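You operate a simulated robot arm through the tools that you are given. There is no shell and no other tool. Be economical: measure what you need, move in short steps, check, and stop when the job is done.

Carry out the task below with a simulated two-armed robot. There is one attempt and no reset: what you move stays moved.

JOB
Pick up the jar from the top of the tinting counter with one hand, pass it to the other hand and put it on the shelf under the panel bench. Set down upright: jar.

It is judged by the outcome, as a careful person would: the job done as asked, and still so three seconds after it is handed in. It fails if anything else is knocked over, pushed out of place, dropped, spilled or broken.

ROBOT AND FRAMES
Two 7-joint arms with two-finger parallel grippers on one trunk, on a base that drives. Base frame: it is fixed to the floor where the robot stands at the start and does not move with it; the origin is under the middle of the robot, x ahead of it, y to its left, z up; the surface under the hand at the start is at about z = 0.892. Readings come in m, rad, newtons and seconds.
The left shoulder is at the start at [0.07, 0.188, 1.115], the right one opposite. With the tool pointing down near the work surface each hand reaches from about 0.34 to 0.8 m from the robot's upright axis, wherever it stands, measured 20 degrees to its own side. Places, roughly: shelf under the panel bench [0.5, -1.3, 0.4]. Payload 3.91 kg a hand.
The TCP of each hand is the grasp point between the finger pads, 0.03 m short of the fingertips. In the tool frame z runs along the fingers and y along their closing line. The gripper opens to 0.11 m. The fingers are 0.02 m wide and 0.01 m thick; the gripper's body (0.048 by 0.112 m) begins 0.055 m behind the TCP.
Orientation is that of the tool frame in the base frame, as a unit quaternion [w, x, y, z]. With the fingers straight down and closing along the base's y, the tool's x points along the base's -x, its y along +y and its z along -z.

CONTROLS
- The arms move only by the tool step_arm. It takes "left_series", "right_series" or both (then of equal length, played together; a hand with none holds still); each is text: rows parted by semicolons, each of 6 numbers parted by spaces: the shift along the tool's x, y, z in cm, then the turn, a rotation vector about the tool's x, y, z in rad. In form: dx dy dz ax ay az; .... A call has 1 to 12 rows; each row shifts and turns the commanded pose from where the row before left it, along the tool's axes as they then stand. "left_gripper" and "right_gripper" are, for a hand that has rows, the closure in counts, from 0 (fully open) to 255 (shut), set as the call begins (left out, the last holds). Each row takes 0.2 s and may step no farther than 0.05 m and 0.15 rad from the row before; otherwise, or with a gripper value out of range, the whole call is refused. Where a pose cannot be reached the arm comes as near as it can. A force on the tool above 40 N (or 10 N above the force at the start of the call, whichever is more), or a blocked arm, ends the call early, and 0.2 s more pass. The fingers move at their own pace (about 0.072 m/s each) and stop on an object; they squeeze with about 44 N. The grip force told is the motor's: it shows also when the fingers shut on nothing. Time passes only in rows, and 0.2 s behind the last, so rows that do not move let the fingers close. It gives the time, the measured TCP pose, the force on the tool (base axes), the opening and the grip force at its end, in the units of the frame above (readings bear some noise), with the torque about the TCP (base axes, N m) and any sound that the robot's microphone picked up.
- Cameras (640 x 400 px; columns grow to the right, rows downward): "scene" is now at [0.1424, -0.0029, 1.3534]; the picture's right is [-0.02, -1.00, 0.00], its down [-0.49, 0.01, -0.87] and it looks along [0.87, -0.02, -0.49] (base axes); focal length 294 px, centre (320, 200). "left" rides on the left gripper at [0.072, -0.017, -0.103] in its tool frame; the picture's right is [0.23, 0.97, 0.00], its down [-0.76, 0.18, -0.62] and it looks along [-0.61, 0.14, 0.78] (tool axes); focal length 222 px, centre (320, 200). "right" rides on the right gripper at [0.072, 0.017, -0.103] in its tool frame; the picture's right is [-0.23, 0.97, 0.00], its down [-0.76, -0.18, -0.62] and it looks along [-0.61, -0.14, 0.78] (tool axes); focal length 222 px, centre (320, 200).
- snapshot(camera): a new picture of that camera. It takes no simulated time.
- lift_body(by): slides the trunk up (or, below 0, down) by that many m; the arms and the scene camera ride with it, the base frame stays. It gives what a move gives, with no picture.
- base_move(legs): drives the robot by 1 to 6 legs, each [ahead, turn to the left] in m and rad, along the robot's own axes; the way and the turn of a leg run together, so that a leg with both is an arc; at most 1.5 m and 3.142 rad a leg. The arms and the cameras ride along, it lands a little off, and it stops where it bumps. It gives what a move gives.
- turn_head(pan, tilt): turns the head with the scene camera to pan (to the left, within 1.501 rad either way) and tilt (down, from -0.506 to 1.204), counted from straight ahead of the robot. It gives what a move gives.
- probe_pixels(camera, pixels): there is no depth. For up to 12 entries [column, row, z] of the newest picture of that camera ("zoom" is the newest enlarged one), the place [x, y] in the base frame at which the ray of that pixel passes the height z, good to about 0.002 m. It takes no simulated time.
- close_up(camera, box): a new picture of the part [left, top, right, bottom] of that camera's present view, enlarged. It takes no simulated time.
- finish_job(): hands the job in; it is judged then, once.

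Keep the steps short. Do not move on a guess: measure, check each grasp and each placing, and mend mistakes. In all there are 80 turns and 58 pictures (those below and enlarged ones count). Leave the grippers open and the arms clear of the work at the hand-in unless told otherwise, and finish with a single line.

The tools are called after ">>>" by a JSON object that holds its "op" and its "data". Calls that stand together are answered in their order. step_arm: Moves the arms, as the interface text tells. Its arguments: {"type":"object","properties":{"left_series":{"type":"string"},"left_gripper":{"type":"number"},"right_series":{"type":"string"},"right_gripper":{"type":"number"}},"required":[]} The other tools are called the same way: lift_body (by) slides the trunk up or down; base_move (legs) drives the base; turn_head (pan, tilt) turns the head that bears the scene camera; snapshot (camera) takes a picture; probe_pixels (camera, pixels) gives the place at which the rays of pixels pass given heights; close_up (camera, box) takes an enlarged picture of a part of a camera's view; finish_job () hands the job in.

At the start:

```text
time: 0.0
left_tcp_pos: [0.5787, 0.2545, 1.1637]
left_tool_rot: [-0.001, 0.0, 1.0, 0.001]
left_ft_force: [-0.3, -0.2, 0.7]
left_wrist_torque: [0.02, 0.01, 0.01]
left_grip_width: 0.11
left_finger_force: 0.1
right_tcp_pos: [0.6054, -0.185, 1.1503]
right_tool_rot: [0.0, 0.0, 1.0, 0.0]
right_ft_force: [-1.3, 0.4, -0.5]
right_wrist_torque: [-0.05, 0.0, -0.02]
right_grip_width: 0.1102
right_finger_force: 0.1
trunk travel left (down, up): [-0.625, 0.315]
robot x, y, heading: [-0.0036, 0.0037, -0.004]
head pan, tilt: [-0.024, 0.508]
```

scene: 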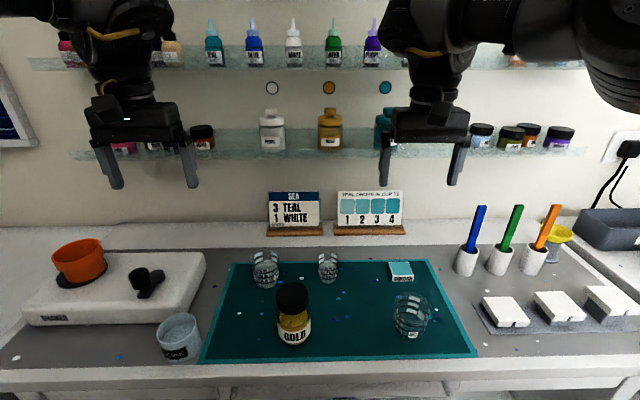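
right: 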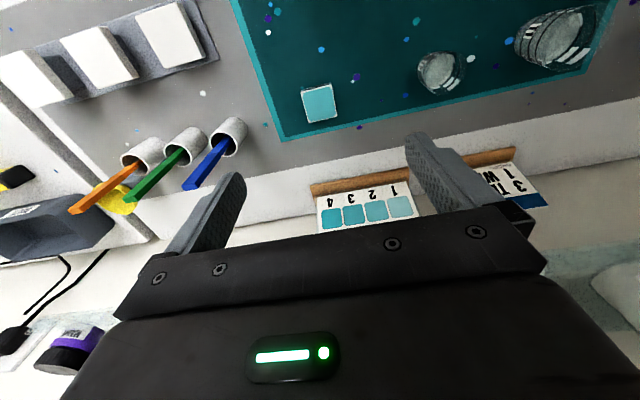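
left: 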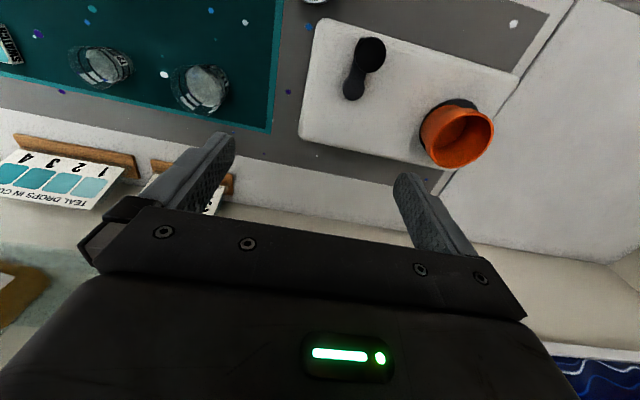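

The gold jar with the black lid stands on the mat near pixel (293,315). I'll enlarge it and then measure it.

>>> {"op": "close_up", "data": {"camera": "scene", "box": [230, 260, 358, 360]}}

>>> {"op": "probe_pixels", "data": {"camera": "scene", "pixels": [[294, 346, 0.894], [278, 335, 0.894], [311, 335, 0.894], [292, 290, 0.98], [277, 292, 0.98], [308, 292, 0.98], [265, 285, 0.894], [411, 330, 0.894], [180, 357, 0.894], [300, 398, 0.89]]}}

>>> {"op": "turn_head", "data": {"pan": -1.2, "tilt": 0.75}}

>>> {"op": "snapshot", "data": {"camera": "scene"}}

```text
4.00 times, centred on (294, 310) of scene
```

zoom: 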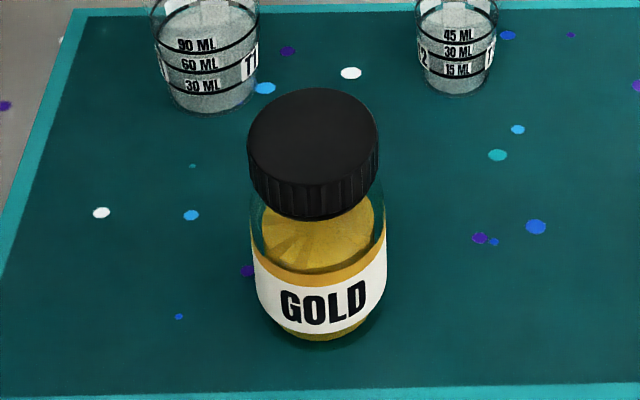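

```text
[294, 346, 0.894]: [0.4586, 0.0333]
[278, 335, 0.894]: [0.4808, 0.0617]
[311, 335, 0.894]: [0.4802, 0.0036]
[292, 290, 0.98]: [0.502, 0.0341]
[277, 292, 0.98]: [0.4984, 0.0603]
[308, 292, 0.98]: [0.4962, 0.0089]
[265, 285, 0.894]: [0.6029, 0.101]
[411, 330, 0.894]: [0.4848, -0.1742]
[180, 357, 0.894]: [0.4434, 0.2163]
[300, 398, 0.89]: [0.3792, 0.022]
```

```text
time: 1.4
left_tcp_pos: [0.5778, 0.2553, 1.1632]
left_tool_rot: [-0.001, 0.0, 1.0, 0.0]
left_ft_force: [-0.1, 0.0, -0.1]
left_wrist_torque: [-0.01, 0.02, -0.01]
left_grip_width: 0.1102
left_finger_force: 0.0
right_tcp_pos: [0.6053, -0.1855, 1.1503]
right_tool_rot: [0.0, 0.0, 1.0, 0.0]
right_ft_force: [-0.1, 0.5, 0.8]
right_wrist_torque: [0.01, 0.0, 0.01]
right_grip_width: 0.11
right_finger_force: 0.2
trunk travel left (down, up): [-0.625, 0.315]
robot x, y, heading: [0.0028, -0.0024, 0.001]
head pan, tilt: [-1.201, 0.75]
```

```text
53 pictures are left
```

scene: 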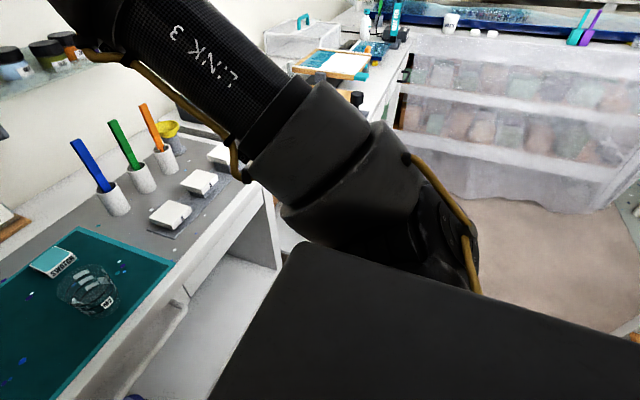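

The jar's centre is near (0.486, 0.033). Its top is at about z 0.99 and it is about 0.055 m wide. The plan is to take the lid from above with the left hand, then grip the body from the side with the right hand so it can go under the bench. First I'll bring the left hand over the jar and move the right hand aside.

>>> {"op": "step_arm", "data": {"left_series": "1.5 -3.7 1.4 0 0 0;1.5 -3.7 1.4 0 0 0;1.5 -3.7 1.4 0 0 0;1.5 -3.7 1.4 0 0 0;1.5 -3.7 1.4 0 0 0;1.6 -3.7 1.4 0 0 0;0 0 0 0 0 0", "right_series": "0 -2 0 0 0 0;0 -2 0 0 0 0;0 -2 0 0 0 0;0 -2 0 0 0 0;0 -2 0 0 0 0;0 -2 0 0 0 0;0 0 0 0 0 0", "left_gripper": 0}}

>>> {"op": "turn_head", "data": {"pan": 0, "tilt": 0.65}}

>>> {"op": "snapshot", "data": {"camera": "scene"}}

>>> {"op": "snapshot", "data": {"camera": "left"}}

```text
time: 3.0
left_tcp_pos: [0.4936, 0.034, 1.0842]
left_tool_rot: [-0.002, 0.001, 1.0, -0.001]
left_ft_force: [0.4, -0.5, 0.0]
left_wrist_torque: [-0.01, 0.01, -0.01]
left_grip_width: 0.1101
left_finger_force: 0.0
left hand out of reach, approached as far as the arm can: row 6
right_tcp_pos: [0.6048, -0.305, 1.1501]
right_tool_rot: [0.001, 0.0, 1.0, -0.002]
right_ft_force: [-0.3, 0.6, 0.1]
right_wrist_torque: [-0.05, 0.02, 0.02]
right_grip_width: 0.1101
right_finger_force: 0.0
trunk travel left (down, up): [-0.625, 0.315]
robot x, y, heading: [0.0023, -0.002, 0.0]
head pan, tilt: [-1.201, 0.75]
```

```text
time: 4.4
left_tcp_pos: [0.4924, 0.0334, 1.0844]
left_tool_rot: [-0.001, 0.001, 1.0, -0.001]
left_ft_force: [0.6, 0.1, 0.7]
left_wrist_torque: [-0.01, 0.0, -0.02]
left_grip_width: 0.1101
left_finger_force: 0.1
right_tcp_pos: [0.6045, -0.3055, 1.1496]
right_tool_rot: [0.002, 0.001, 1.0, 0.0]
right_ft_force: [-0.1, -0.5, 0.2]
right_wrist_torque: [0.0, 0.0, 0.02]
right_grip_width: 0.11
right_finger_force: 0.1
trunk travel left (down, up): [-0.625, 0.315]
robot x, y, heading: [-0.002, -0.0013, 0.002]
head pan, tilt: [0.0, 0.649]
```

```text
52 pictures are left
```

scene: 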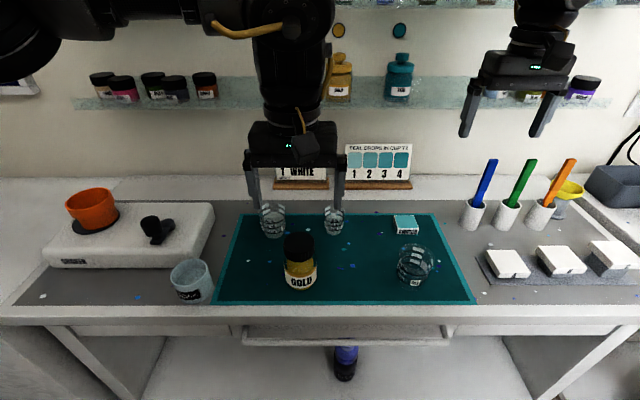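

```text
51 pictures are left
```

left: 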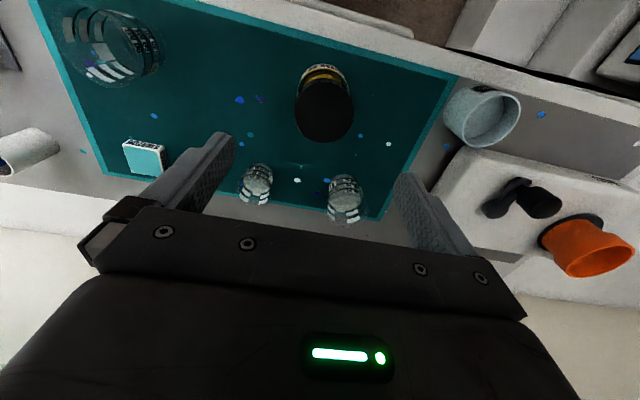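

The left hand is above the jar, but this pose is near its inner reach limit. I'll measure the jar again from both cameras: lid near (298,241) in the scene view and (326,112) in the left view.

>>> {"op": "close_up", "data": {"camera": "scene", "box": [250, 210, 354, 310]}}

>>> {"op": "probe_pixels", "data": {"camera": "left", "pixels": [[326, 108, 0.98], [326, 112, 0.99], [297, 112, 0.99], [355, 110, 0.99], [325, 142, 0.99], [325, 75, 0.98]]}}

>>> {"op": "probe_pixels", "data": {"camera": "scene", "pixels": [[300, 291, 0.894], [298, 241, 0.97], [298, 241, 0.98], [298, 241, 0.99]]}}

```text
4.00 times, centred on (302, 260) of scene
```

zoom: 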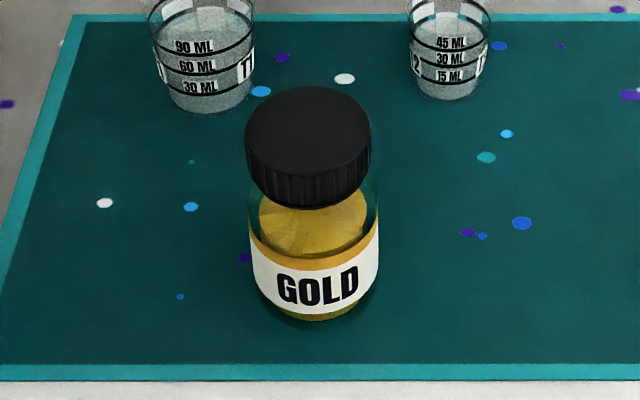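

```text
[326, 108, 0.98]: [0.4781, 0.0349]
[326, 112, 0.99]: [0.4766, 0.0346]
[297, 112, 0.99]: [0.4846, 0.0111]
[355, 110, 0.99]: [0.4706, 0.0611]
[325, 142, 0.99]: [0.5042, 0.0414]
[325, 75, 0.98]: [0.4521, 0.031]
```

```text
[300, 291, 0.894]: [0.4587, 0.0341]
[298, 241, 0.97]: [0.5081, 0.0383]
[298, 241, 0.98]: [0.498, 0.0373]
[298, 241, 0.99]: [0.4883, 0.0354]
```

Both views put the lid's centre at about (0.479, 0.035), with its top at z ≈ 1.0. The left arm is at its inner limit there, so I'll back the base up 0.12 m.

>>> {"op": "base_move", "data": {"legs": [[-0.12, 0]]}}

```text
time: 5.6
left_tcp_pos: [0.3744, 0.034, 1.0847]
left_tool_rot: [-0.002, 0.0, 1.0, 0.0]
left_ft_force: [-0.6, -0.4, 0.0]
left_wrist_torque: [0.0, -0.02, 0.01]
left_grip_width: 0.1096
left_finger_force: 0.1
right_tcp_pos: [0.4855, -0.3051, 1.15]
right_tool_rot: [0.001, -0.001, 1.0, 0.0]
right_ft_force: [-0.1, -0.1, 0.0]
right_wrist_torque: [0.01, 0.02, -0.04]
right_grip_width: 0.1101
right_finger_force: 0.0
trunk travel left (down, up): [-0.625, 0.315]
robot x, y, heading: [-0.116, -0.0012, -0.005]
head pan, tilt: [0.0, 0.649]
```

Next I'll move the hand forward over the lid at the same height, about 10.6 cm ahead, and look again.

>>> {"op": "step_arm", "data": {"left_series": "-3.5 0.05 0 0 0 0;-3.5 0 0 0 0 0;-3.6 0 0 0 0 0;0 0 0 0 0 0"}}

>>> {"op": "snapshot", "data": {"camera": "scene"}}

>>> {"op": "snapshot", "data": {"camera": "left"}}

```text
time: 6.6
left_tcp_pos: [0.4807, 0.0339, 1.0851]
left_tool_rot: [-0.003, 0.002, 1.0, 0.0]
left_ft_force: [0.5, 1.0, 0.2]
left_wrist_torque: [0.02, 0.01, -0.02]
left_grip_width: 0.1098
left_finger_force: 0.0
right_tcp_pos: [0.4871, -0.3049, 1.1495]
right_tool_rot: [0.001, 0.0, 1.0, 0.0]
right_ft_force: [0.0, -0.2, 0.1]
right_wrist_torque: [-0.02, -0.06, 0.0]
right_grip_width: 0.1098
right_finger_force: 0.1
trunk travel left (down, up): [-0.625, 0.315]
robot x, y, heading: [-0.1172, 0.0, -0.002]
head pan, tilt: [0.0, 0.649]
```

```text
49 pictures are left
```

scene: 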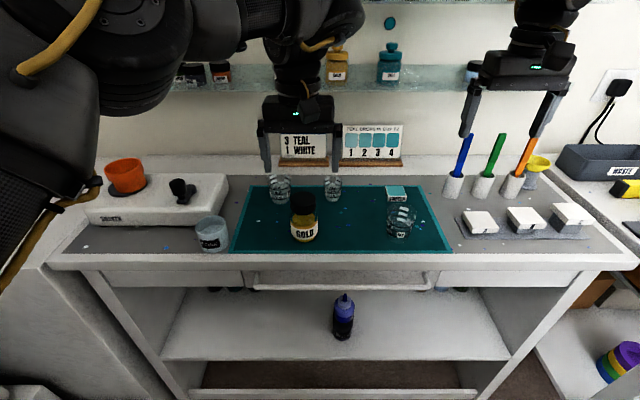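

```text
48 pictures are left
```

left: 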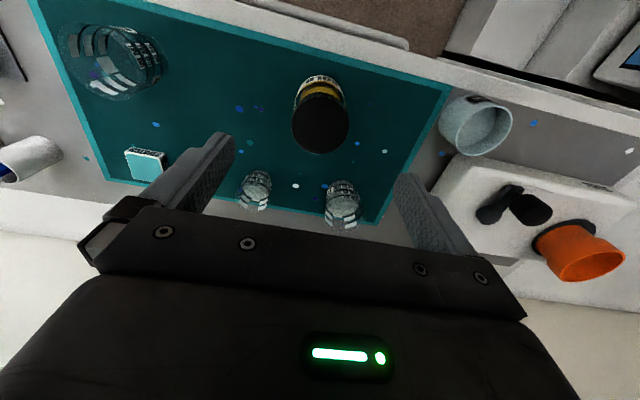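

The hand is at (0.481, 0.034). I'll re-probe the lid's top, (321,123) in the left view and (304,197) in the scene view, to check the alignment before lowering.

>>> {"op": "probe_pixels", "data": {"camera": "left", "pixels": [[321, 123, 1.0], [321, 123, 0.99], [292, 124, 0.99], [350, 122, 0.99], [321, 154, 0.99]]}}

>>> {"op": "probe_pixels", "data": {"camera": "scene", "pixels": [[304, 200, 0.98], [304, 200, 0.99], [304, 200, 1.0], [305, 242, 0.895]]}}

```text
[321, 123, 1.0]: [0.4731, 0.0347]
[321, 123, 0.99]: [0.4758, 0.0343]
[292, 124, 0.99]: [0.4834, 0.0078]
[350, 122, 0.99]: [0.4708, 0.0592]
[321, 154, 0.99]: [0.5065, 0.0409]
```

```text
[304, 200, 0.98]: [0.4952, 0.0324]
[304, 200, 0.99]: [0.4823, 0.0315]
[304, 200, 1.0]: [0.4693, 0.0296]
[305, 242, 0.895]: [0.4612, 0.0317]
```

The lid is at about (0.478, 0.034) with its top near 0.993. I'll shift the hand 3 mm and lower the TCP to z ≈ 0.976.

>>> {"op": "step_arm", "data": {"left_series": "0.3 0 2 0 0 0;0 0 3 0 0 0;0 0 2.5 0 0 0;0 0 2 0 0 0;0 0 1.4 0 0 0;0 0 0 0 0 0"}}

>>> {"op": "close_up", "data": {"camera": "scene", "box": [240, 130, 380, 260]}}

>>> {"op": "snapshot", "data": {"camera": "left"}}

```text
time: 8.0
left_tcp_pos: [0.4775, 0.0328, 0.9752]
left_tool_rot: [-0.002, 0.001, 1.0, -0.001]
left_ft_force: [1.0, -0.3, 0.5]
left_wrist_torque: [0.0, 0.01, 0.0]
left_grip_width: 0.11
left_finger_force: 0.0
right_tcp_pos: [0.4853, -0.3048, 1.1496]
right_tool_rot: [0.002, 0.0, 1.0, 0.0]
right_ft_force: [0.0, -0.8, 0.2]
right_wrist_torque: [-0.02, 0.0, 0.01]
right_grip_width: 0.1102
right_finger_force: 0.0
trunk travel left (down, up): [-0.625, 0.315]
robot x, y, heading: [-0.1173, -0.0045, 0.003]
head pan, tilt: [0.0, 0.649]
```

```text
3.08 times, centred on (310, 195) of scene
```

zoom: 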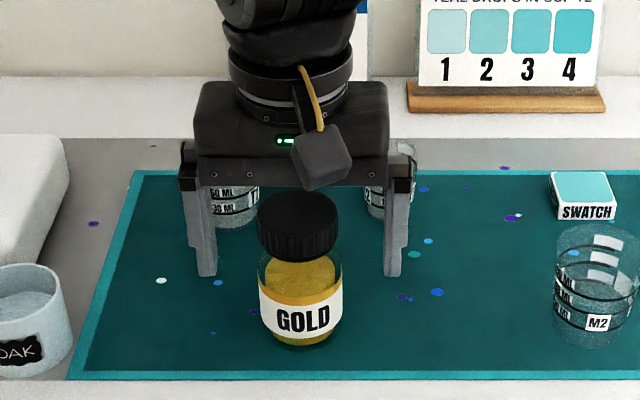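

```text
46 pictures are left
```

left: 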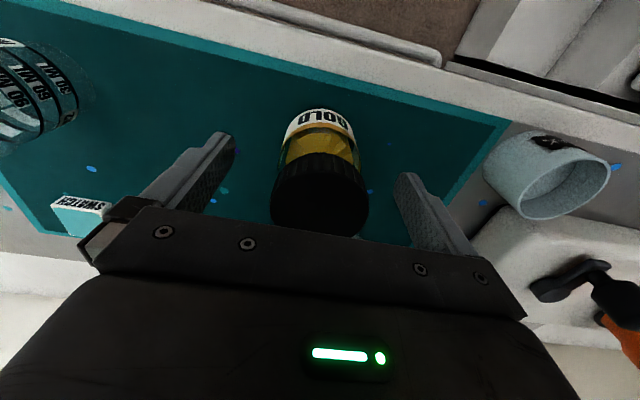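

The fingers straddle the jar evenly: tips at zoom columns 207 and 393, jar at 300. I'll close the grip.

>>> {"op": "step_arm", "data": {"left_series": "0 0 0 0 0 0;0 0 0 0 0 0;0 0 0 0 0 0;0 0 0 0 0 0;0 0 0 0 0 0", "left_gripper": 255}}

>>> {"op": "close_up", "data": {"camera": "scene", "box": [240, 130, 380, 260]}}

```text
time: 9.2
left_tcp_pos: [0.477, 0.034, 0.976]
left_tool_rot: [-0.002, 0.0, 1.0, 0.0]
left_ft_force: [0.3, 0.7, -0.1]
left_wrist_torque: [0.02, 0.0, -0.02]
left_grip_width: 0.055
left_finger_force: 44.1
right_tcp_pos: [0.4869, -0.3048, 1.1494]
right_tool_rot: [0.0, 0.0, 1.0, 0.0]
right_ft_force: [-0.2, -0.6, -0.4]
right_wrist_torque: [0.02, 0.01, -0.01]
right_grip_width: 0.1099
right_finger_force: 0.0
trunk travel left (down, up): [-0.625, 0.315]
robot x, y, heading: [-0.116, 0.0028, -0.002]
head pan, tilt: [0.0, 0.649]
```

```text
3.08 times, centred on (310, 195) of scene
```

zoom: 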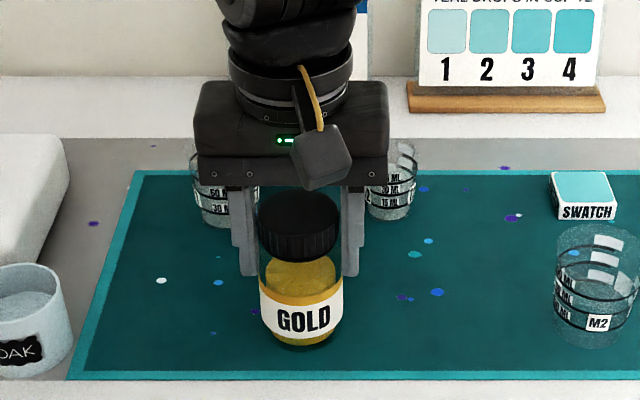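

The grip holds at 0.055 m wide and 44 N. I'll lift straight up and check it.

>>> {"op": "step_arm", "data": {"left_series": "0 0 -1 0 0 0;0 0 -2 0 0 0;0 0 -3 0 0 0;0 0 -3 0 0 0;0 0 -3 0 0 0;0 0 -3 0 0 0;0 0 0 0 0 0"}}

>>> {"op": "snapshot", "data": {"camera": "scene"}}

```text
time: 10.8
left_tcp_pos: [0.4798, 0.0346, 1.1244]
left_tool_rot: [-0.002, 0.001, 1.0, 0.0]
left_ft_force: [-0.1, 0.4, 0.3]
left_wrist_torque: [0.01, -0.01, 0.02]
left_grip_width: 0.0
left_finger_force: 37.3
right_tcp_pos: [0.4879, -0.3053, 1.1506]
right_tool_rot: [0.0, 0.001, 1.0, 0.0]
right_ft_force: [0.7, -0.2, -0.8]
right_wrist_torque: [-0.03, -0.02, 0.01]
right_grip_width: 0.1098
right_finger_force: 0.1
trunk travel left (down, up): [-0.625, 0.315]
robot x, y, heading: [-0.1199, 0.0034, 0.001]
head pan, tilt: [0.0, 0.649]
```

```text
44 pictures are left
```

scene: 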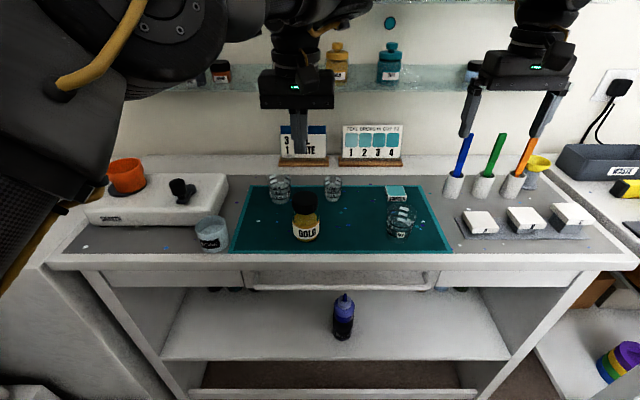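

The jar slipped out of the grip, but it is still standing upright in its place. I'll look closely to find out why.

>>> {"op": "snapshot", "data": {"camera": "left"}}

>>> {"op": "close_up", "data": {"camera": "scene", "box": [273, 185, 337, 249]}}

>>> {"op": "probe_pixels", "data": {"camera": "zoom", "pixels": [[320, 200, 0.99]]}}

```text
43 pictures are left
```

left: 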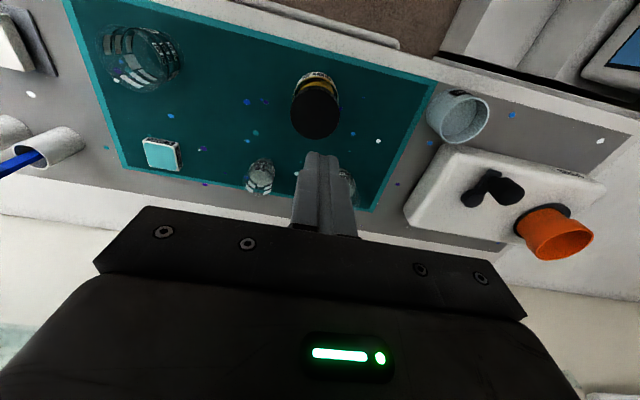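

```text
6.25 times, centred on (305, 217) of scene
```

zoom: 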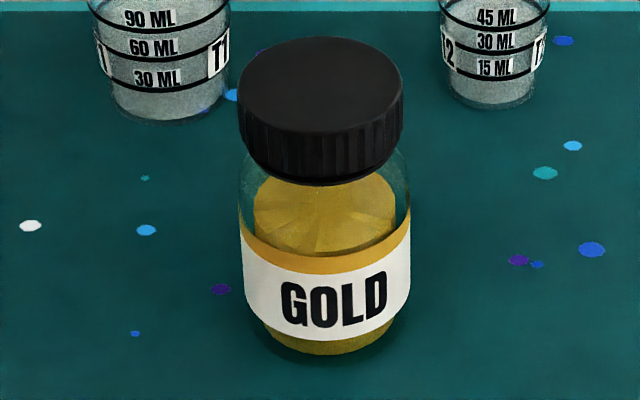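

```text
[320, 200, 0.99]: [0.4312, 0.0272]
```

>>> {"op": "probe_pixels", "data": {"camera": "zoom", "pixels": [[321, 97, 0.98], [321, 97, 0.99], [321, 97, 1.0], [238, 97, 0.99], [403, 97, 0.99], [325, 360, 0.892], [240, 235, 0.94], [411, 235, 0.94]]}}

>>> {"op": "probe_pixels", "data": {"camera": "left", "pixels": [[315, 111, 0.98], [315, 111, 1.0], [315, 139, 0.99], [290, 112, 0.99], [341, 110, 0.99]]}}

>>> {"op": "close_up", "data": {"camera": "left", "box": [265, 55, 365, 155]}}

```text
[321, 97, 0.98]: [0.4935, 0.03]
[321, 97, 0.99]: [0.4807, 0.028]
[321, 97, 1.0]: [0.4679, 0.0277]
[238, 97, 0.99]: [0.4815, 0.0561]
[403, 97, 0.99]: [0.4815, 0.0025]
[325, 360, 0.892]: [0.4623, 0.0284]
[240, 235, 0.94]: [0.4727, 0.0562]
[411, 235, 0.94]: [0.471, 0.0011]
```

```text
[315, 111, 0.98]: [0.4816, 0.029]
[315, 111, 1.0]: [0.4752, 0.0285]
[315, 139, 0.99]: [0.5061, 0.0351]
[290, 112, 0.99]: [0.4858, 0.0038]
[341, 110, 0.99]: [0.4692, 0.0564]
```

```text
4.00 times, centred on (315, 105) of left
```

zoom: 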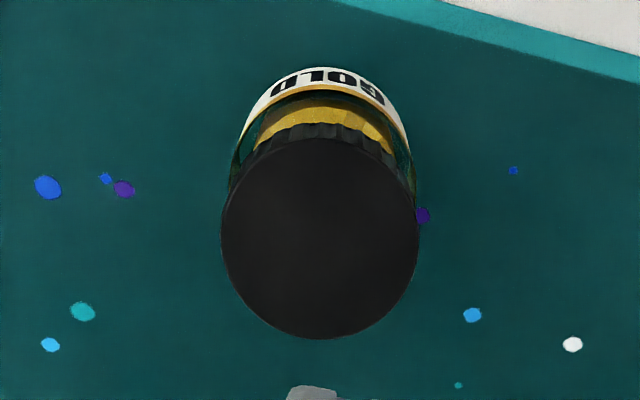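

The jar is centred at about (0.481, 0.030). The earlier grip only caught the sloping shoulder with the fingertips. I'll open, re-centre and go deeper, TCP at z ≈ 0.952, so the pads sit on the straight glass while the palm stays clear of the lid.

>>> {"op": "step_arm", "data": {"left_series": "-0.1 -0.4 0 0 0 0;0 0 0 0 0 0;0 0 0 0 0 0;0 0 0 0 0 0;0 0 4 0 0 0;0 0 4 0 0 0;0 0 3 0 0 0;0 0 2.5 0 0 0;0 0 1.5 0 0 0;0 0 0 0 0 0", "left_gripper": 0}}

>>> {"op": "close_up", "data": {"camera": "scene", "box": [240, 130, 380, 260]}}

```text
time: 13.0
left_tcp_pos: [0.4784, 0.0297, 0.9733]
left_tool_rot: [-0.002, 0.0, 1.0, 0.001]
left_ft_force: [0.4, -0.8, -0.4]
left_wrist_torque: [0.0, 0.02, -0.02]
left_grip_width: 0.1099
left_finger_force: 0.0
right_tcp_pos: [0.4867, -0.3056, 1.1499]
right_tool_rot: [0.001, 0.0, 1.0, 0.0]
right_ft_force: [-0.2, -0.6, -0.3]
right_wrist_torque: [-0.03, -0.02, 0.0]
right_grip_width: 0.11
right_finger_force: 0.0
trunk travel left (down, up): [-0.625, 0.315]
robot x, y, heading: [-0.1161, 0.0008, 0.003]
head pan, tilt: [0.0, 0.649]
```

```text
3.08 times, centred on (310, 195) of scene
```

zoom: 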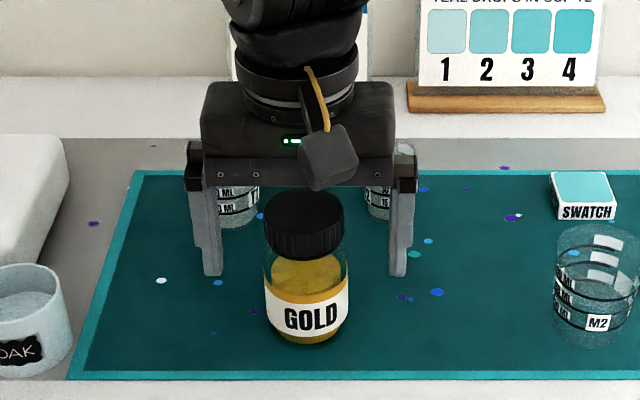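

The fingers are evenly placed, at 212 and 398 with the jar at 307. I'll lower another 2.2 cm in small rows and then close.

>>> {"op": "step_arm", "data": {"left_series": "-0.2 0 0.8 0 0 0;0 0 0.7 0 0 0;0 0 0.7 0 0 0;0 0 0 0 0 0"}}

>>> {"op": "step_arm", "data": {"left_series": "0 0 0 0 0 0;0 0 0 0 0 0;0 0 0 0 0 0;0 0 0 0 0 0;0 0 0 0 0 0", "left_gripper": 255}}

>>> {"op": "close_up", "data": {"camera": "scene", "box": [240, 130, 380, 260]}}

```text
time: 14.0
left_tcp_pos: [0.4801, 0.0303, 0.9521]
left_tool_rot: [-0.002, 0.001, 1.0, 0.0]
left_ft_force: [0.0, 0.7, 0.8]
left_wrist_torque: [-0.05, -0.01, 0.0]
left_grip_width: 0.1102
left_finger_force: 0.1
right_tcp_pos: [0.4861, -0.3053, 1.151]
right_tool_rot: [0.001, 0.001, 1.0, 0.001]
right_ft_force: [0.1, -0.5, 0.3]
right_wrist_torque: [0.03, 0.01, -0.02]
right_grip_width: 0.11
right_finger_force: 0.0
trunk travel left (down, up): [-0.625, 0.315]
robot x, y, heading: [-0.1178, -0.0027, 0.001]
head pan, tilt: [0.0, 0.649]
```

```text
time: 15.2
left_tcp_pos: [0.4808, 0.0302, 0.9527]
left_tool_rot: [-0.002, 0.0, 1.0, 0.0]
left_ft_force: [0.3, 0.8, 0.2]
left_wrist_torque: [-0.01, 0.02, 0.0]
left_grip_width: 0.0545
left_finger_force: 43.8
right_tcp_pos: [0.4861, -0.3054, 1.1502]
right_tool_rot: [0.001, -0.001, 1.0, 0.0]
right_ft_force: [0.3, 0.0, 0.4]
right_wrist_torque: [0.0, -0.02, 0.0]
right_grip_width: 0.1099
right_finger_force: 0.1
trunk travel left (down, up): [-0.625, 0.315]
robot x, y, heading: [-0.1184, 0.0007, 0.003]
head pan, tilt: [0.0, 0.649]
```

```text
3.08 times, centred on (310, 195) of scene
```

zoom: 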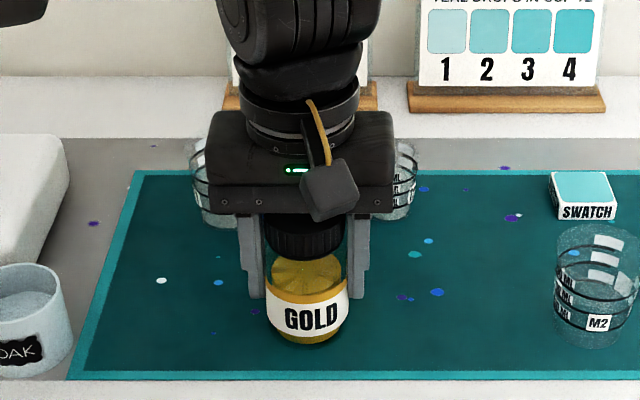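

The pads now hold the straight glass at 0.0545 m and 44 N. I'll lift 2 cm slowly and check.

>>> {"op": "step_arm", "data": {"left_series": "0 0 -0.4 0 0 0;0 0 -0.8 0 0 0;0 0 -0.8 0 0 0;0 0 0 0 0 0"}}

>>> {"op": "close_up", "data": {"camera": "scene", "box": [240, 130, 380, 260]}}

```text
time: 16.2
left_tcp_pos: [0.4797, 0.0296, 0.9726]
left_tool_rot: [-0.001, 0.001, 1.0, 0.0]
left_ft_force: [-0.4, -0.2, -1.3]
left_wrist_torque: [0.01, 0.0, 0.01]
left_grip_width: 0.0545
left_finger_force: 44.2
right_tcp_pos: [0.488, -0.3048, 1.1498]
right_tool_rot: [0.0, 0.0, 1.0, 0.0]
right_ft_force: [0.5, 0.5, -0.2]
right_wrist_torque: [0.05, 0.01, -0.03]
right_grip_width: 0.1101
right_finger_force: 0.0
trunk travel left (down, up): [-0.625, 0.315]
robot x, y, heading: [-0.1183, 0.0002, 0.002]
head pan, tilt: [0.0, 0.649]
```

```text
3.08 times, centred on (310, 195) of scene
```

zoom: 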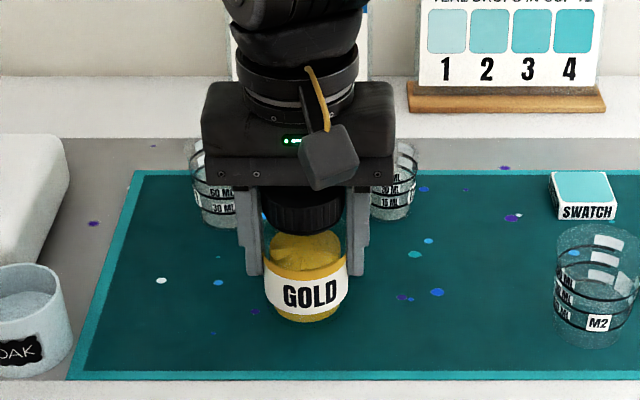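

The jar now lifts with the hand. I'll continue up to z ≈ 1.13, then look to the right for the bench and free floor.

>>> {"op": "step_arm", "data": {"left_series": "0 0 -2 0 0 0;0 0 -3 0 0 0;0 0 -4 0 0 0;0 0 -4 0 0 0;0 0 -3 0 0 0;0 0 0 0 0 0"}}

>>> {"op": "snapshot", "data": {"camera": "scene"}}

>>> {"op": "turn_head", "data": {"pan": -1.5, "tilt": 0.6}}

>>> {"op": "snapshot", "data": {"camera": "scene"}}

```text
time: 17.6
left_tcp_pos: [0.4806, 0.0308, 1.1341]
left_tool_rot: [-0.002, 0.001, 1.0, 0.0]
left_ft_force: [0.7, 0.1, -1.1]
left_wrist_torque: [0.02, 0.04, -0.01]
left_grip_width: 0.0546
left_finger_force: 44.0
right_tcp_pos: [0.4879, -0.304, 1.1486]
right_tool_rot: [0.0, -0.001, 1.0, -0.001]
right_ft_force: [-0.7, -0.4, -0.3]
right_wrist_torque: [-0.01, -0.02, 0.01]
right_grip_width: 0.1099
right_finger_force: 0.0
trunk travel left (down, up): [-0.625, 0.315]
robot x, y, heading: [-0.1204, -0.0006, -0.002]
head pan, tilt: [0.0, 0.649]
```

```text
37 pictures are left
```

scene: 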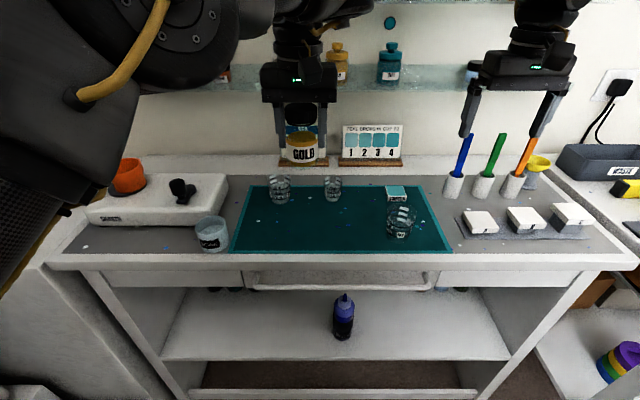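

```text
time: 19.2
left_tcp_pos: [0.4806, 0.0301, 1.1326]
left_tool_rot: [-0.002, 0.001, 1.0, 0.0]
left_ft_force: [-0.2, -0.6, -0.6]
left_wrist_torque: [0.01, -0.01, 0.0]
left_grip_width: 0.0546
left_finger_force: 44.4
right_tcp_pos: [0.4878, -0.3052, 1.1496]
right_tool_rot: [0.0, 0.0, 1.0, 0.0]
right_ft_force: [-0.6, 0.8, 0.4]
right_wrist_torque: [-0.01, 0.0, 0.0]
right_grip_width: 0.11
right_finger_force: 0.0
trunk travel left (down, up): [-0.625, 0.315]
robot x, y, heading: [-0.1195, -0.0014, 0.0]
head pan, tilt: [-1.499, 0.6]
```

```text
36 pictures are left
```

scene: 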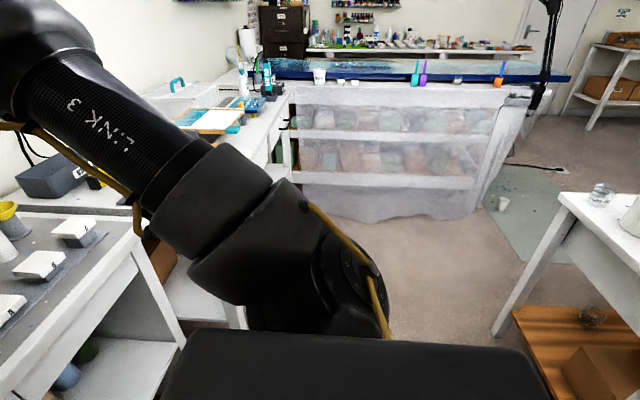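

The panel bench stands along the same wall, to the right of the counter. The jar is firmly held by the left hand at z 1.133, with its bottom about 6 cm below the TCP. I'll pull both hands back a little and begin turning the right hand horizontal: fingers toward +y, closing along x, camera up.

>>> {"op": "step_arm", "data": {"left_series": "2.5 0 0 0 0 0;2.5 0 0 0 0 0;0 0 0 0 0 0;0 0 0 0 0 0;0 0 0 0 0 0;0 0 0 0 0 0;0 0 0 0 0 0;0 0 0 0 0 0;0 0 0 0 0 0;0 0 0 0 0 0", "right_series": "2.9 -1 0 0 0 0;2.9 -1 0 0 0 0;0 0 0 -0.08637 0.08637 0.08637;0 0 0 -0.08637 0.08637 0.08637;0 0 0 -0.08637 0.08637 0.08637;0 0 0 -0.08637 0.08637 0.08637;0 0 0 -0.08637 0.08637 0.08637;0 0 0 -0.08637 0.08637 0.08637;0 0 0 -0.08637 0.08637 0.08637;0 0 0 0 0 0"}}

>>> {"op": "turn_head", "data": {"pan": -0.1, "tilt": 0.55}}

>>> {"op": "snapshot", "data": {"camera": "scene"}}

```text
time: 21.4
left_tcp_pos: [0.4291, 0.0311, 1.1334]
left_tool_rot: [-0.002, 0.001, 1.0, 0.0]
left_ft_force: [-0.6, 0.6, -0.5]
left_wrist_torque: [0.0, 0.0, 0.06]
left_grip_width: 0.0542
left_finger_force: 43.6
right_tcp_pos: [0.4388, -0.2767, 1.1252]
right_tool_rot: [-0.252, 0.259, 0.896, 0.258]
right_ft_force: [0.0, 0.5, 0.5]
right_wrist_torque: [0.01, 0.02, -0.03]
right_grip_width: 0.1105
right_finger_force: 0.1
right hand out of reach, approached as far as the arm can: row 4, 5, 6, 7
trunk travel left (down, up): [-0.625, 0.315]
robot x, y, heading: [-0.1207, 0.0006, 0.003]
head pan, tilt: [-1.499, 0.6]
```

```text
time: 22.9
left_tcp_pos: [0.4302, 0.0308, 1.1333]
left_tool_rot: [-0.002, 0.002, 1.0, 0.0]
left_ft_force: [0.0, 0.7, -0.9]
left_wrist_torque: [-0.01, -0.03, -0.02]
left_grip_width: 0.0545
left_finger_force: 43.4
right_tcp_pos: [0.4391, -0.2761, 1.1246]
right_tool_rot: [-0.252, 0.259, 0.896, 0.258]
right_ft_force: [-0.2, 0.5, 0.1]
right_wrist_torque: [-0.02, 0.0, -0.06]
right_grip_width: 0.1098
right_finger_force: 0.1
trunk travel left (down, up): [-0.625, 0.315]
robot x, y, heading: [-0.1198, 0.0017, 0.002]
head pan, tilt: [-0.099, 0.55]
```

```text
35 pictures are left
```

scene: 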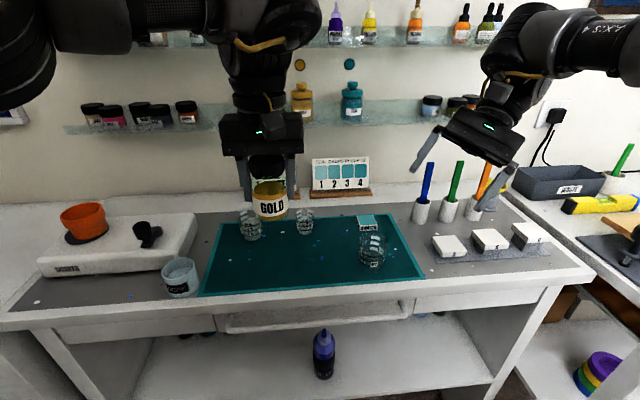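

The jar is held well. The right arm was at a reach limit too far to the right, so I'll shift it about 12 cm in +y and finish the rotation.

>>> {"op": "step_arm", "data": {"right_series": "1.34 2.93 2.37 0 0 0;1.34 2.93 2.37 0 0 0;1.34 2.93 2.37 0 0 0;0 0 0 -0.08637 0.08637 0.08637;0 0 0 -0.08637 0.08637 0.08637;0 0 0 -0.08637 0.08637 0.08637;0 0 0 -0.08637 0.08637 0.08637;0 0 0 -0.08637 0.08637 0.08637;0 0 0 -0.08637 0.08637 0.08637;0 0 0 -0.08637 0.08637 0.08637;0 0 0 0 0 0"}}

>>> {"op": "snapshot", "data": {"camera": "scene"}}

```text
time: 24.6
left_tcp_pos: [0.4308, 0.0307, 1.1331]
left_tool_rot: [-0.002, 0.0, 1.0, 0.0]
left_ft_force: [0.6, -0.6, -1.4]
left_wrist_torque: [-0.02, 0.0, 0.0]
left_grip_width: 0.0544
left_finger_force: 44.1
right_tcp_pos: [0.4919, -0.2021, 1.174]
right_tool_rot: [-0.365, 0.398, 0.755, 0.373]
right_ft_force: [15.5, 186.3, -39.8]
right_wrist_torque: [-21.2, 2.07, 1.57]
right_grip_width: 0.1101
right_finger_force: 0.1
right hand out of reach, approached as far as the arm can: row 4, 5, 6, 7, 8
trunk travel left (down, up): [-0.625, 0.315]
robot x, y, heading: [-0.1177, -0.0013, -0.002]
head pan, tilt: [-0.099, 0.55]
stopped in row 8 (right hand): the force on the tool passed its limit at 460 N (the readings are from after the stop); the commanded pose is now the measured one
```

```text
34 pictures are left
```

scene: 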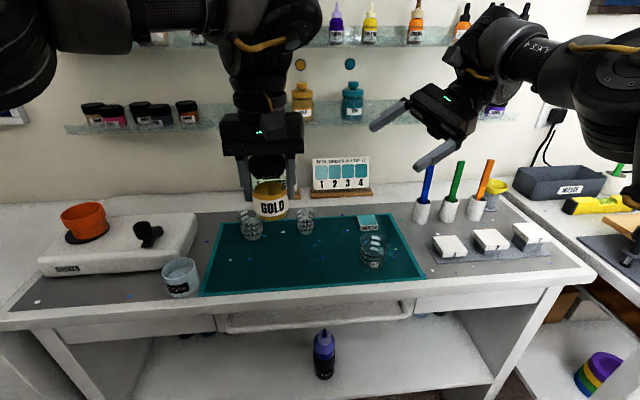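

The right hand met a hard stop, about 186 N along y. I'll back it off at once by reversing the last rotation, then look at what it touched.

>>> {"op": "step_arm", "data": {"right_series": "0 0 0 0.08637 -0.08637 -0.08637;0 0 -1 0.08637 -0.08637 -0.08637"}}

>>> {"op": "turn_head", "data": {"pan": -0.6, "tilt": 0.4}}

>>> {"op": "snapshot", "data": {"camera": "scene"}}

```text
time: 24.8
left_tcp_pos: [0.4307, 0.0306, 1.1338]
left_tool_rot: [-0.002, 0.001, 1.0, -0.001]
left_ft_force: [0.0, -0.6, -1.6]
left_wrist_torque: [0.03, -0.03, -0.01]
left_grip_width: 0.0541
left_finger_force: 43.6
right_tcp_pos: [0.4918, -0.2048, 1.1728]
right_tool_rot: [-0.36, 0.401, 0.758, 0.368]
right_ft_force: [10.2, 65.0, -21.8]
right_wrist_torque: [-6.83, 1.32, 0.83]
right_grip_width: 0.1099
right_finger_force: 0.1
trunk travel left (down, up): [-0.625, 0.315]
robot x, y, heading: [-0.1187, 0.0031, -0.001]
head pan, tilt: [-0.099, 0.55]
stopped in row 1 (right hand): the force on the tool passed its limit at 221 N (the readings are from after the stop); the commanded pose is now the measured one
```

```text
time: 25.8
left_tcp_pos: [0.4309, 0.0308, 1.133]
left_tool_rot: [-0.002, 0.001, 1.0, 0.001]
left_ft_force: [0.4, 0.6, -1.1]
left_wrist_torque: [-0.01, 0.03, 0.01]
left_grip_width: 0.0543
left_finger_force: 44.4
right_tcp_pos: [0.4933, -0.2037, 1.1725]
right_tool_rot: [-0.361, 0.399, 0.758, 0.367]
right_ft_force: [8.9, 102.3, -21.2]
right_wrist_torque: [-11.87, 1.24, 0.86]
right_grip_width: 0.1098
right_finger_force: 0.0
trunk travel left (down, up): [-0.625, 0.315]
robot x, y, heading: [-0.1162, -0.0003, -0.002]
head pan, tilt: [-0.6, 0.4]
```

```text
33 pictures are left
```

scene: 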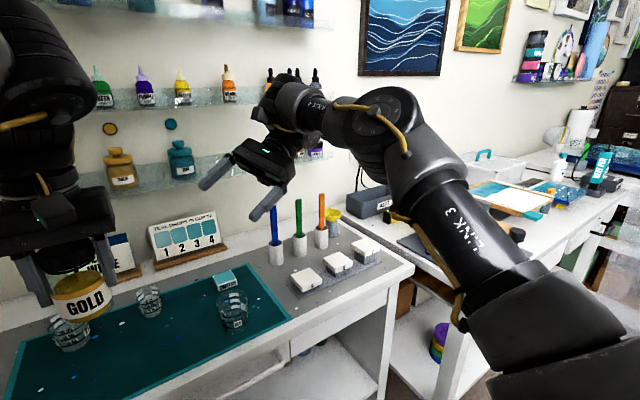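

>>> {"op": "close_up", "data": {"camera": "scene", "box": [180, 50, 380, 230]}}

```text
2.22 times, centred on (280, 140) of scene
```

zoom: 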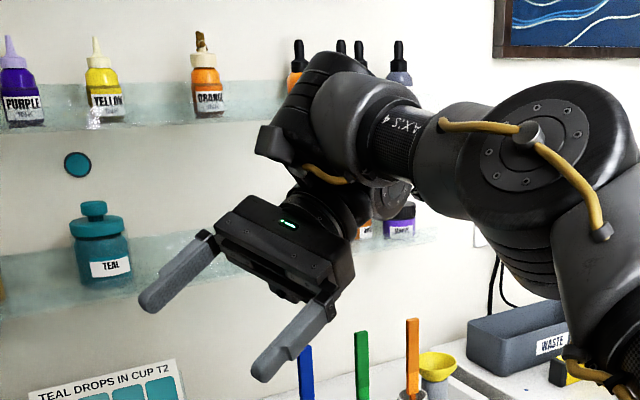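

The right gripper's camera bracket is pressing on the arm's own wrist link, so this is a self-contact and nothing around it was hit. I'll unwind with very small rotation steps.

>>> {"op": "step_arm", "data": {"right_series": "0 0 0 0.01 -0.01 -0.01;0 0 0 0.01 -0.01 -0.01;0 0 0 0.02 -0.02 -0.02;0 0 0 0.03 -0.03 -0.03;0 0 0 0.04 -0.04 -0.04"}}

```text
time: 26.1
left_tcp_pos: [0.4301, 0.0297, 1.1335]
left_tool_rot: [-0.002, 0.001, 1.0, 0.0]
left_ft_force: [-0.5, 0.0, -1.3]
left_wrist_torque: [0.0, 0.03, 0.01]
left_grip_width: 0.0542
left_finger_force: 44.2
right_tcp_pos: [0.492, -0.2049, 1.1715]
right_tool_rot: [-0.358, 0.403, 0.76, 0.363]
right_ft_force: [4.4, 42.5, -13.2]
right_wrist_torque: [-4.73, 0.6, 0.39]
right_grip_width: 0.1096
right_finger_force: 0.1
trunk travel left (down, up): [-0.625, 0.315]
robot x, y, heading: [-0.1222, -0.0027, -0.002]
head pan, tilt: [-0.6, 0.4]
stopped in row 1 (right hand): the force on the tool passed its limit at 134 N (the readings are from after the stop); the commanded pose is now the measured one
```

The force has dropped to about 43 N. I'll keep unwinding gently.

>>> {"op": "step_arm", "data": {"right_series": "0 0 0 0.01 -0.01 -0.01;0 0 0 0.02 -0.02 -0.02;0 0 0 0.04 -0.04 -0.04;0 0 0 0.06 -0.06 -0.06;0 0 0 0.08 -0.08 -0.08"}}

```text
time: 26.4
left_tcp_pos: [0.4293, 0.0302, 1.1327]
left_tool_rot: [-0.002, 0.001, 1.0, 0.0]
left_ft_force: [0.9, -0.9, -1.3]
left_wrist_torque: [0.02, 0.01, 0.03]
left_grip_width: 0.0544
left_finger_force: 44.4
right_tcp_pos: [0.4941, -0.2054, 1.1701]
right_tool_rot: [-0.356, 0.406, 0.761, 0.36]
right_ft_force: [1.6, 28.9, -6.9]
right_wrist_torque: [-3.38, 0.19, 0.16]
right_grip_width: 0.1101
right_finger_force: 0.0
trunk travel left (down, up): [-0.625, 0.315]
robot x, y, heading: [-0.1181, -0.0006, 0.007]
head pan, tilt: [-0.6, 0.4]
stopped in row 1 (right hand): the force on the tool passed its limit at 83 N (the readings are from after the stop); the commanded pose is now the measured one
```

The force is falling each time, now 29 N. I'll continue.

>>> {"op": "step_arm", "data": {"right_series": "0 0 0 0.02 -0.02 -0.02;0 0 0 0.03 -0.03 -0.03;0 0 0 0.05 -0.05 -0.05;0 0 0 0.08 -0.08 -0.08;0 0 0 0.08 -0.08 -0.08;0 0 0 0.08 -0.08 -0.08"}}

>>> {"op": "step_arm", "data": {"right_series": "0 0 0 0.02 -0.02 -0.02;0 0 0 0.03 -0.03 -0.03;0 0 0 0.05 -0.05 -0.05;0 0 0 0.08 -0.08 -0.08"}}

```text
time: 26.6
left_tcp_pos: [0.4304, 0.0298, 1.1325]
left_tool_rot: [-0.002, 0.001, 1.0, 0.001]
left_ft_force: [-0.1, -0.5, -1.2]
left_wrist_torque: [0.01, 0.03, 0.0]
left_grip_width: 0.0542
left_finger_force: 43.9
right_tcp_pos: [0.4935, -0.2061, 1.169]
right_tool_rot: [-0.354, 0.408, 0.762, 0.357]
right_ft_force: [0.7, 23.0, -4.6]
right_wrist_torque: [-2.79, 0.12, 0.09]
right_grip_width: 0.1099
right_finger_force: 0.0
trunk travel left (down, up): [-0.625, 0.315]
robot x, y, heading: [-0.1133, 0.0011, -0.001]
head pan, tilt: [-0.6, 0.4]
stopped in row 1 (right hand): the force on the tool passed its limit at 67 N (the readings are from after the stop); the commanded pose is now the measured one
```

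```text
time: 26.9
left_tcp_pos: [0.4308, 0.0301, 1.1328]
left_tool_rot: [-0.001, 0.003, 1.0, 0.0]
left_ft_force: [0.0, 0.1, -1.2]
left_wrist_torque: [-0.01, -0.01, 0.0]
left_grip_width: 0.0543
left_finger_force: 44.1
right_tcp_pos: [0.4948, -0.2075, 1.1676]
right_tool_rot: [-0.351, 0.41, 0.765, 0.351]
right_ft_force: [1.0, 22.7, -5.3]
right_wrist_torque: [-2.8, 0.1, 0.08]
right_grip_width: 0.1101
right_finger_force: 0.1
trunk travel left (down, up): [-0.625, 0.315]
robot x, y, heading: [-0.1186, 0.0028, 0.004]
head pan, tilt: [-0.6, 0.4]
stopped in row 1 (right hand): the force on the tool passed its limit at 72 N (the readings are from after the stop); the commanded pose is now the measured one
```

The unwinding stalls at about 23 N. The contact pushes the hand toward +y and turns it about −x, so I'll go along with that: turn about base −x with a small +y shift.

>>> {"op": "step_arm", "data": {"right_series": "0.19 0.21 0.41 0.021 -0.044 0.012;0.38 0.42 0.82 0.042 -0.087 0.025;0.38 0.42 0.82 0.042 -0.087 0.025;0.38 0.42 0.82 0.042 -0.087 0.025;0.38 0.42 0.82 0.042 -0.087 0.025;0 0 0 0.042 -0.087 0.025"}}

>>> {"op": "snapshot", "data": {"camera": "scene"}}

```text
time: 27.2
left_tcp_pos: [0.4308, 0.0308, 1.1328]
left_tool_rot: [-0.001, 0.003, 1.0, 0.001]
left_ft_force: [-0.1, -0.2, -0.9]
left_wrist_torque: [-0.02, 0.0, 0.03]
left_grip_width: 0.0542
left_finger_force: 43.9
right_tcp_pos: [0.495, -0.2067, 1.1664]
right_tool_rot: [-0.349, 0.414, 0.767, 0.345]
right_ft_force: [1.6, 21.9, -5.1]
right_wrist_torque: [-2.7, 0.12, 0.13]
right_grip_width: 0.11
right_finger_force: 0.1
trunk travel left (down, up): [-0.625, 0.315]
robot x, y, heading: [-0.1199, 0.0013, 0.004]
head pan, tilt: [-0.6, 0.4]
stopped in row 1 (right hand): the force on the tool passed its limit at 70 N (the readings are from after the stop); the commanded pose is now the measured one
```

```text
31 pictures are left
```

scene: 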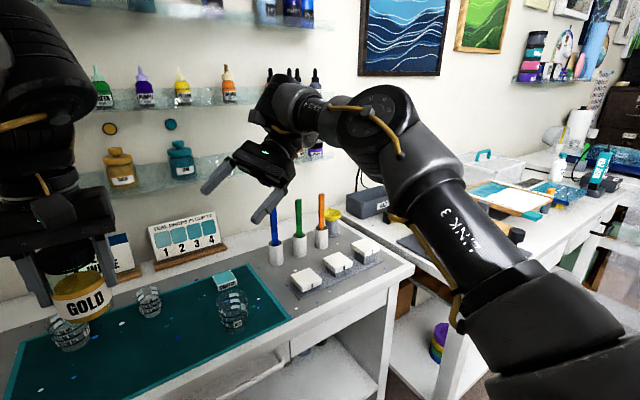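

The contact point matches the camera bracket. A pure roll about the tool axis moves only the last joint, and the contact force points toward +roll. I'll try a small +roll.

>>> {"op": "step_arm", "data": {"right_series": "0 0 0 0 0 0.03;0 0 0 0 0 0.06;0 0 0 0 0 0.1;0 0 0 0 0 0.1"}}

```text
time: 27.4
left_tcp_pos: [0.4311, 0.0297, 1.1323]
left_tool_rot: [-0.001, 0.003, 1.0, 0.0]
left_ft_force: [0.2, -0.2, -0.9]
left_wrist_torque: [0.02, -0.02, 0.01]
left_grip_width: 0.0545
left_finger_force: 43.9
right_tcp_pos: [0.4952, -0.208, 1.1631]
right_tool_rot: [-0.346, 0.42, 0.766, 0.342]
right_ft_force: [2.8, 22.1, -5.3]
right_wrist_torque: [-2.75, 0.3, 0.2]
right_grip_width: 0.1099
right_finger_force: 0.1
trunk travel left (down, up): [-0.625, 0.315]
robot x, y, heading: [-0.1168, 0.0058, 0.001]
head pan, tilt: [-0.6, 0.4]
stopped in row 1 (right hand): the force on the tool passed its limit at 88 N (the readings are from after the stop); the commanded pose is now the measured one
```

I'm still jammed, with a 22 N rest force, though each call gains a little. I'll pivot about the wrist in very small steps so the camera slides off the link.

>>> {"op": "step_arm", "data": {"right_series": "-0.087 -0.042 0 0.002 -0.0045 0.0012;-0.087 -0.042 0 0.002 -0.0045 0.0012;-0.087 -0.042 0 0.002 -0.0045 0.0012;-0.174 -0.083 0 0.004 -0.009 0.0025;-0.174 -0.083 0 0.004 -0.009 0.0025;-0.174 -0.083 0 0.004 -0.009 0.0025;-0.174 -0.083 0 0.004 -0.009 0.0025;-0.174 -0.083 0 0.004 -0.009 0.0025;-0.35 -0.17 0 0.008 -0.018 0.005;-0.35 -0.17 0 0.008 -0.018 0.005;-0.35 -0.17 0 0.008 -0.018 0.005;-0.35 -0.17 0 0.008 -0.018 0.005"}}

```text
time: 27.7
left_tcp_pos: [0.4316, 0.031, 1.1335]
left_tool_rot: [-0.002, 0.003, 1.0, 0.0]
left_ft_force: [0.2, -0.4, -0.9]
left_wrist_torque: [0.0, -0.02, 0.0]
left_grip_width: 0.0543
left_finger_force: 44.3
right_tcp_pos: [0.4956, -0.2092, 1.1627]
right_tool_rot: [-0.345, 0.423, 0.766, 0.339]
right_ft_force: [0.4, 22.8, -5.4]
right_wrist_torque: [-2.65, 0.11, 0.11]
right_grip_width: 0.11
right_finger_force: 0.1
trunk travel left (down, up): [-0.625, 0.315]
robot x, y, heading: [-0.1201, -0.0012, -0.002]
head pan, tilt: [-0.6, 0.4]
stopped in row 1 (right hand): the force on the tool passed its limit at 66 N (the readings are from after the stop); the commanded pose is now the measured one
```

Even tiny rows trip the limit at the start, so the step size isn't what matters. I'll command a full-size first row back toward the earlier contact-free pose (0.439, −0.276, 1.125).

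>>> {"op": "step_arm", "data": {"right_series": "-1.7 -4.2 -1.1 0.086 -0.086 -0.086;-1.7 -4.2 -1.1 0.086 -0.086 -0.086;0 0 0 0.05 -0.05 -0.05"}}

>>> {"op": "step_arm", "data": {"right_series": "-1.7 -4.2 -1.1 0.086 -0.086 -0.086;-1.7 -4.2 -1.1 0.086 -0.086 -0.086;0 0 0 0.05 -0.05 -0.05"}}

```text
time: 28.5
left_tcp_pos: [0.4307, 0.0312, 1.1313]
left_tool_rot: [-0.003, 0.002, 1.0, 0.0]
left_ft_force: [0.6, 0.9, -1.3]
left_wrist_torque: [-0.04, 0.0, -0.01]
left_grip_width: 0.0542
left_finger_force: 44.3
right_tcp_pos: [0.4455, -0.2784, 1.129]
right_tool_rot: [-0.261, 0.33, 0.875, 0.239]
right_ft_force: [0.2, 0.0, -0.2]
right_wrist_torque: [-0.03, 0.03, 0.04]
right_grip_width: 0.1099
right_finger_force: 0.0
trunk travel left (down, up): [-0.625, 0.315]
robot x, y, heading: [-0.1202, -0.0034, 0.002]
head pan, tilt: [-0.6, 0.4]
```

```text
time: 29.3
left_tcp_pos: [0.4285, 0.0301, 1.1334]
left_tool_rot: [0.0, 0.002, 1.0, 0.0]
left_ft_force: [-0.4, -0.5, -0.8]
left_wrist_torque: [-0.03, -0.03, 0.0]
left_grip_width: 0.054
left_finger_force: 43.9
right_tcp_pos: [0.4171, -0.3098, 1.1136]
right_tool_rot: [-0.196, 0.256, 0.932, 0.164]
right_ft_force: [0.3, 0.2, 0.5]
right_wrist_torque: [0.0, -0.01, 0.01]
right_grip_width: 0.1099
right_finger_force: 0.0
right hand out of reach, approached as far as the arm can: row 1, 2
trunk travel left (down, up): [-0.625, 0.315]
robot x, y, heading: [-0.1165, -0.0017, -0.001]
head pan, tilt: [-0.6, 0.4]
```

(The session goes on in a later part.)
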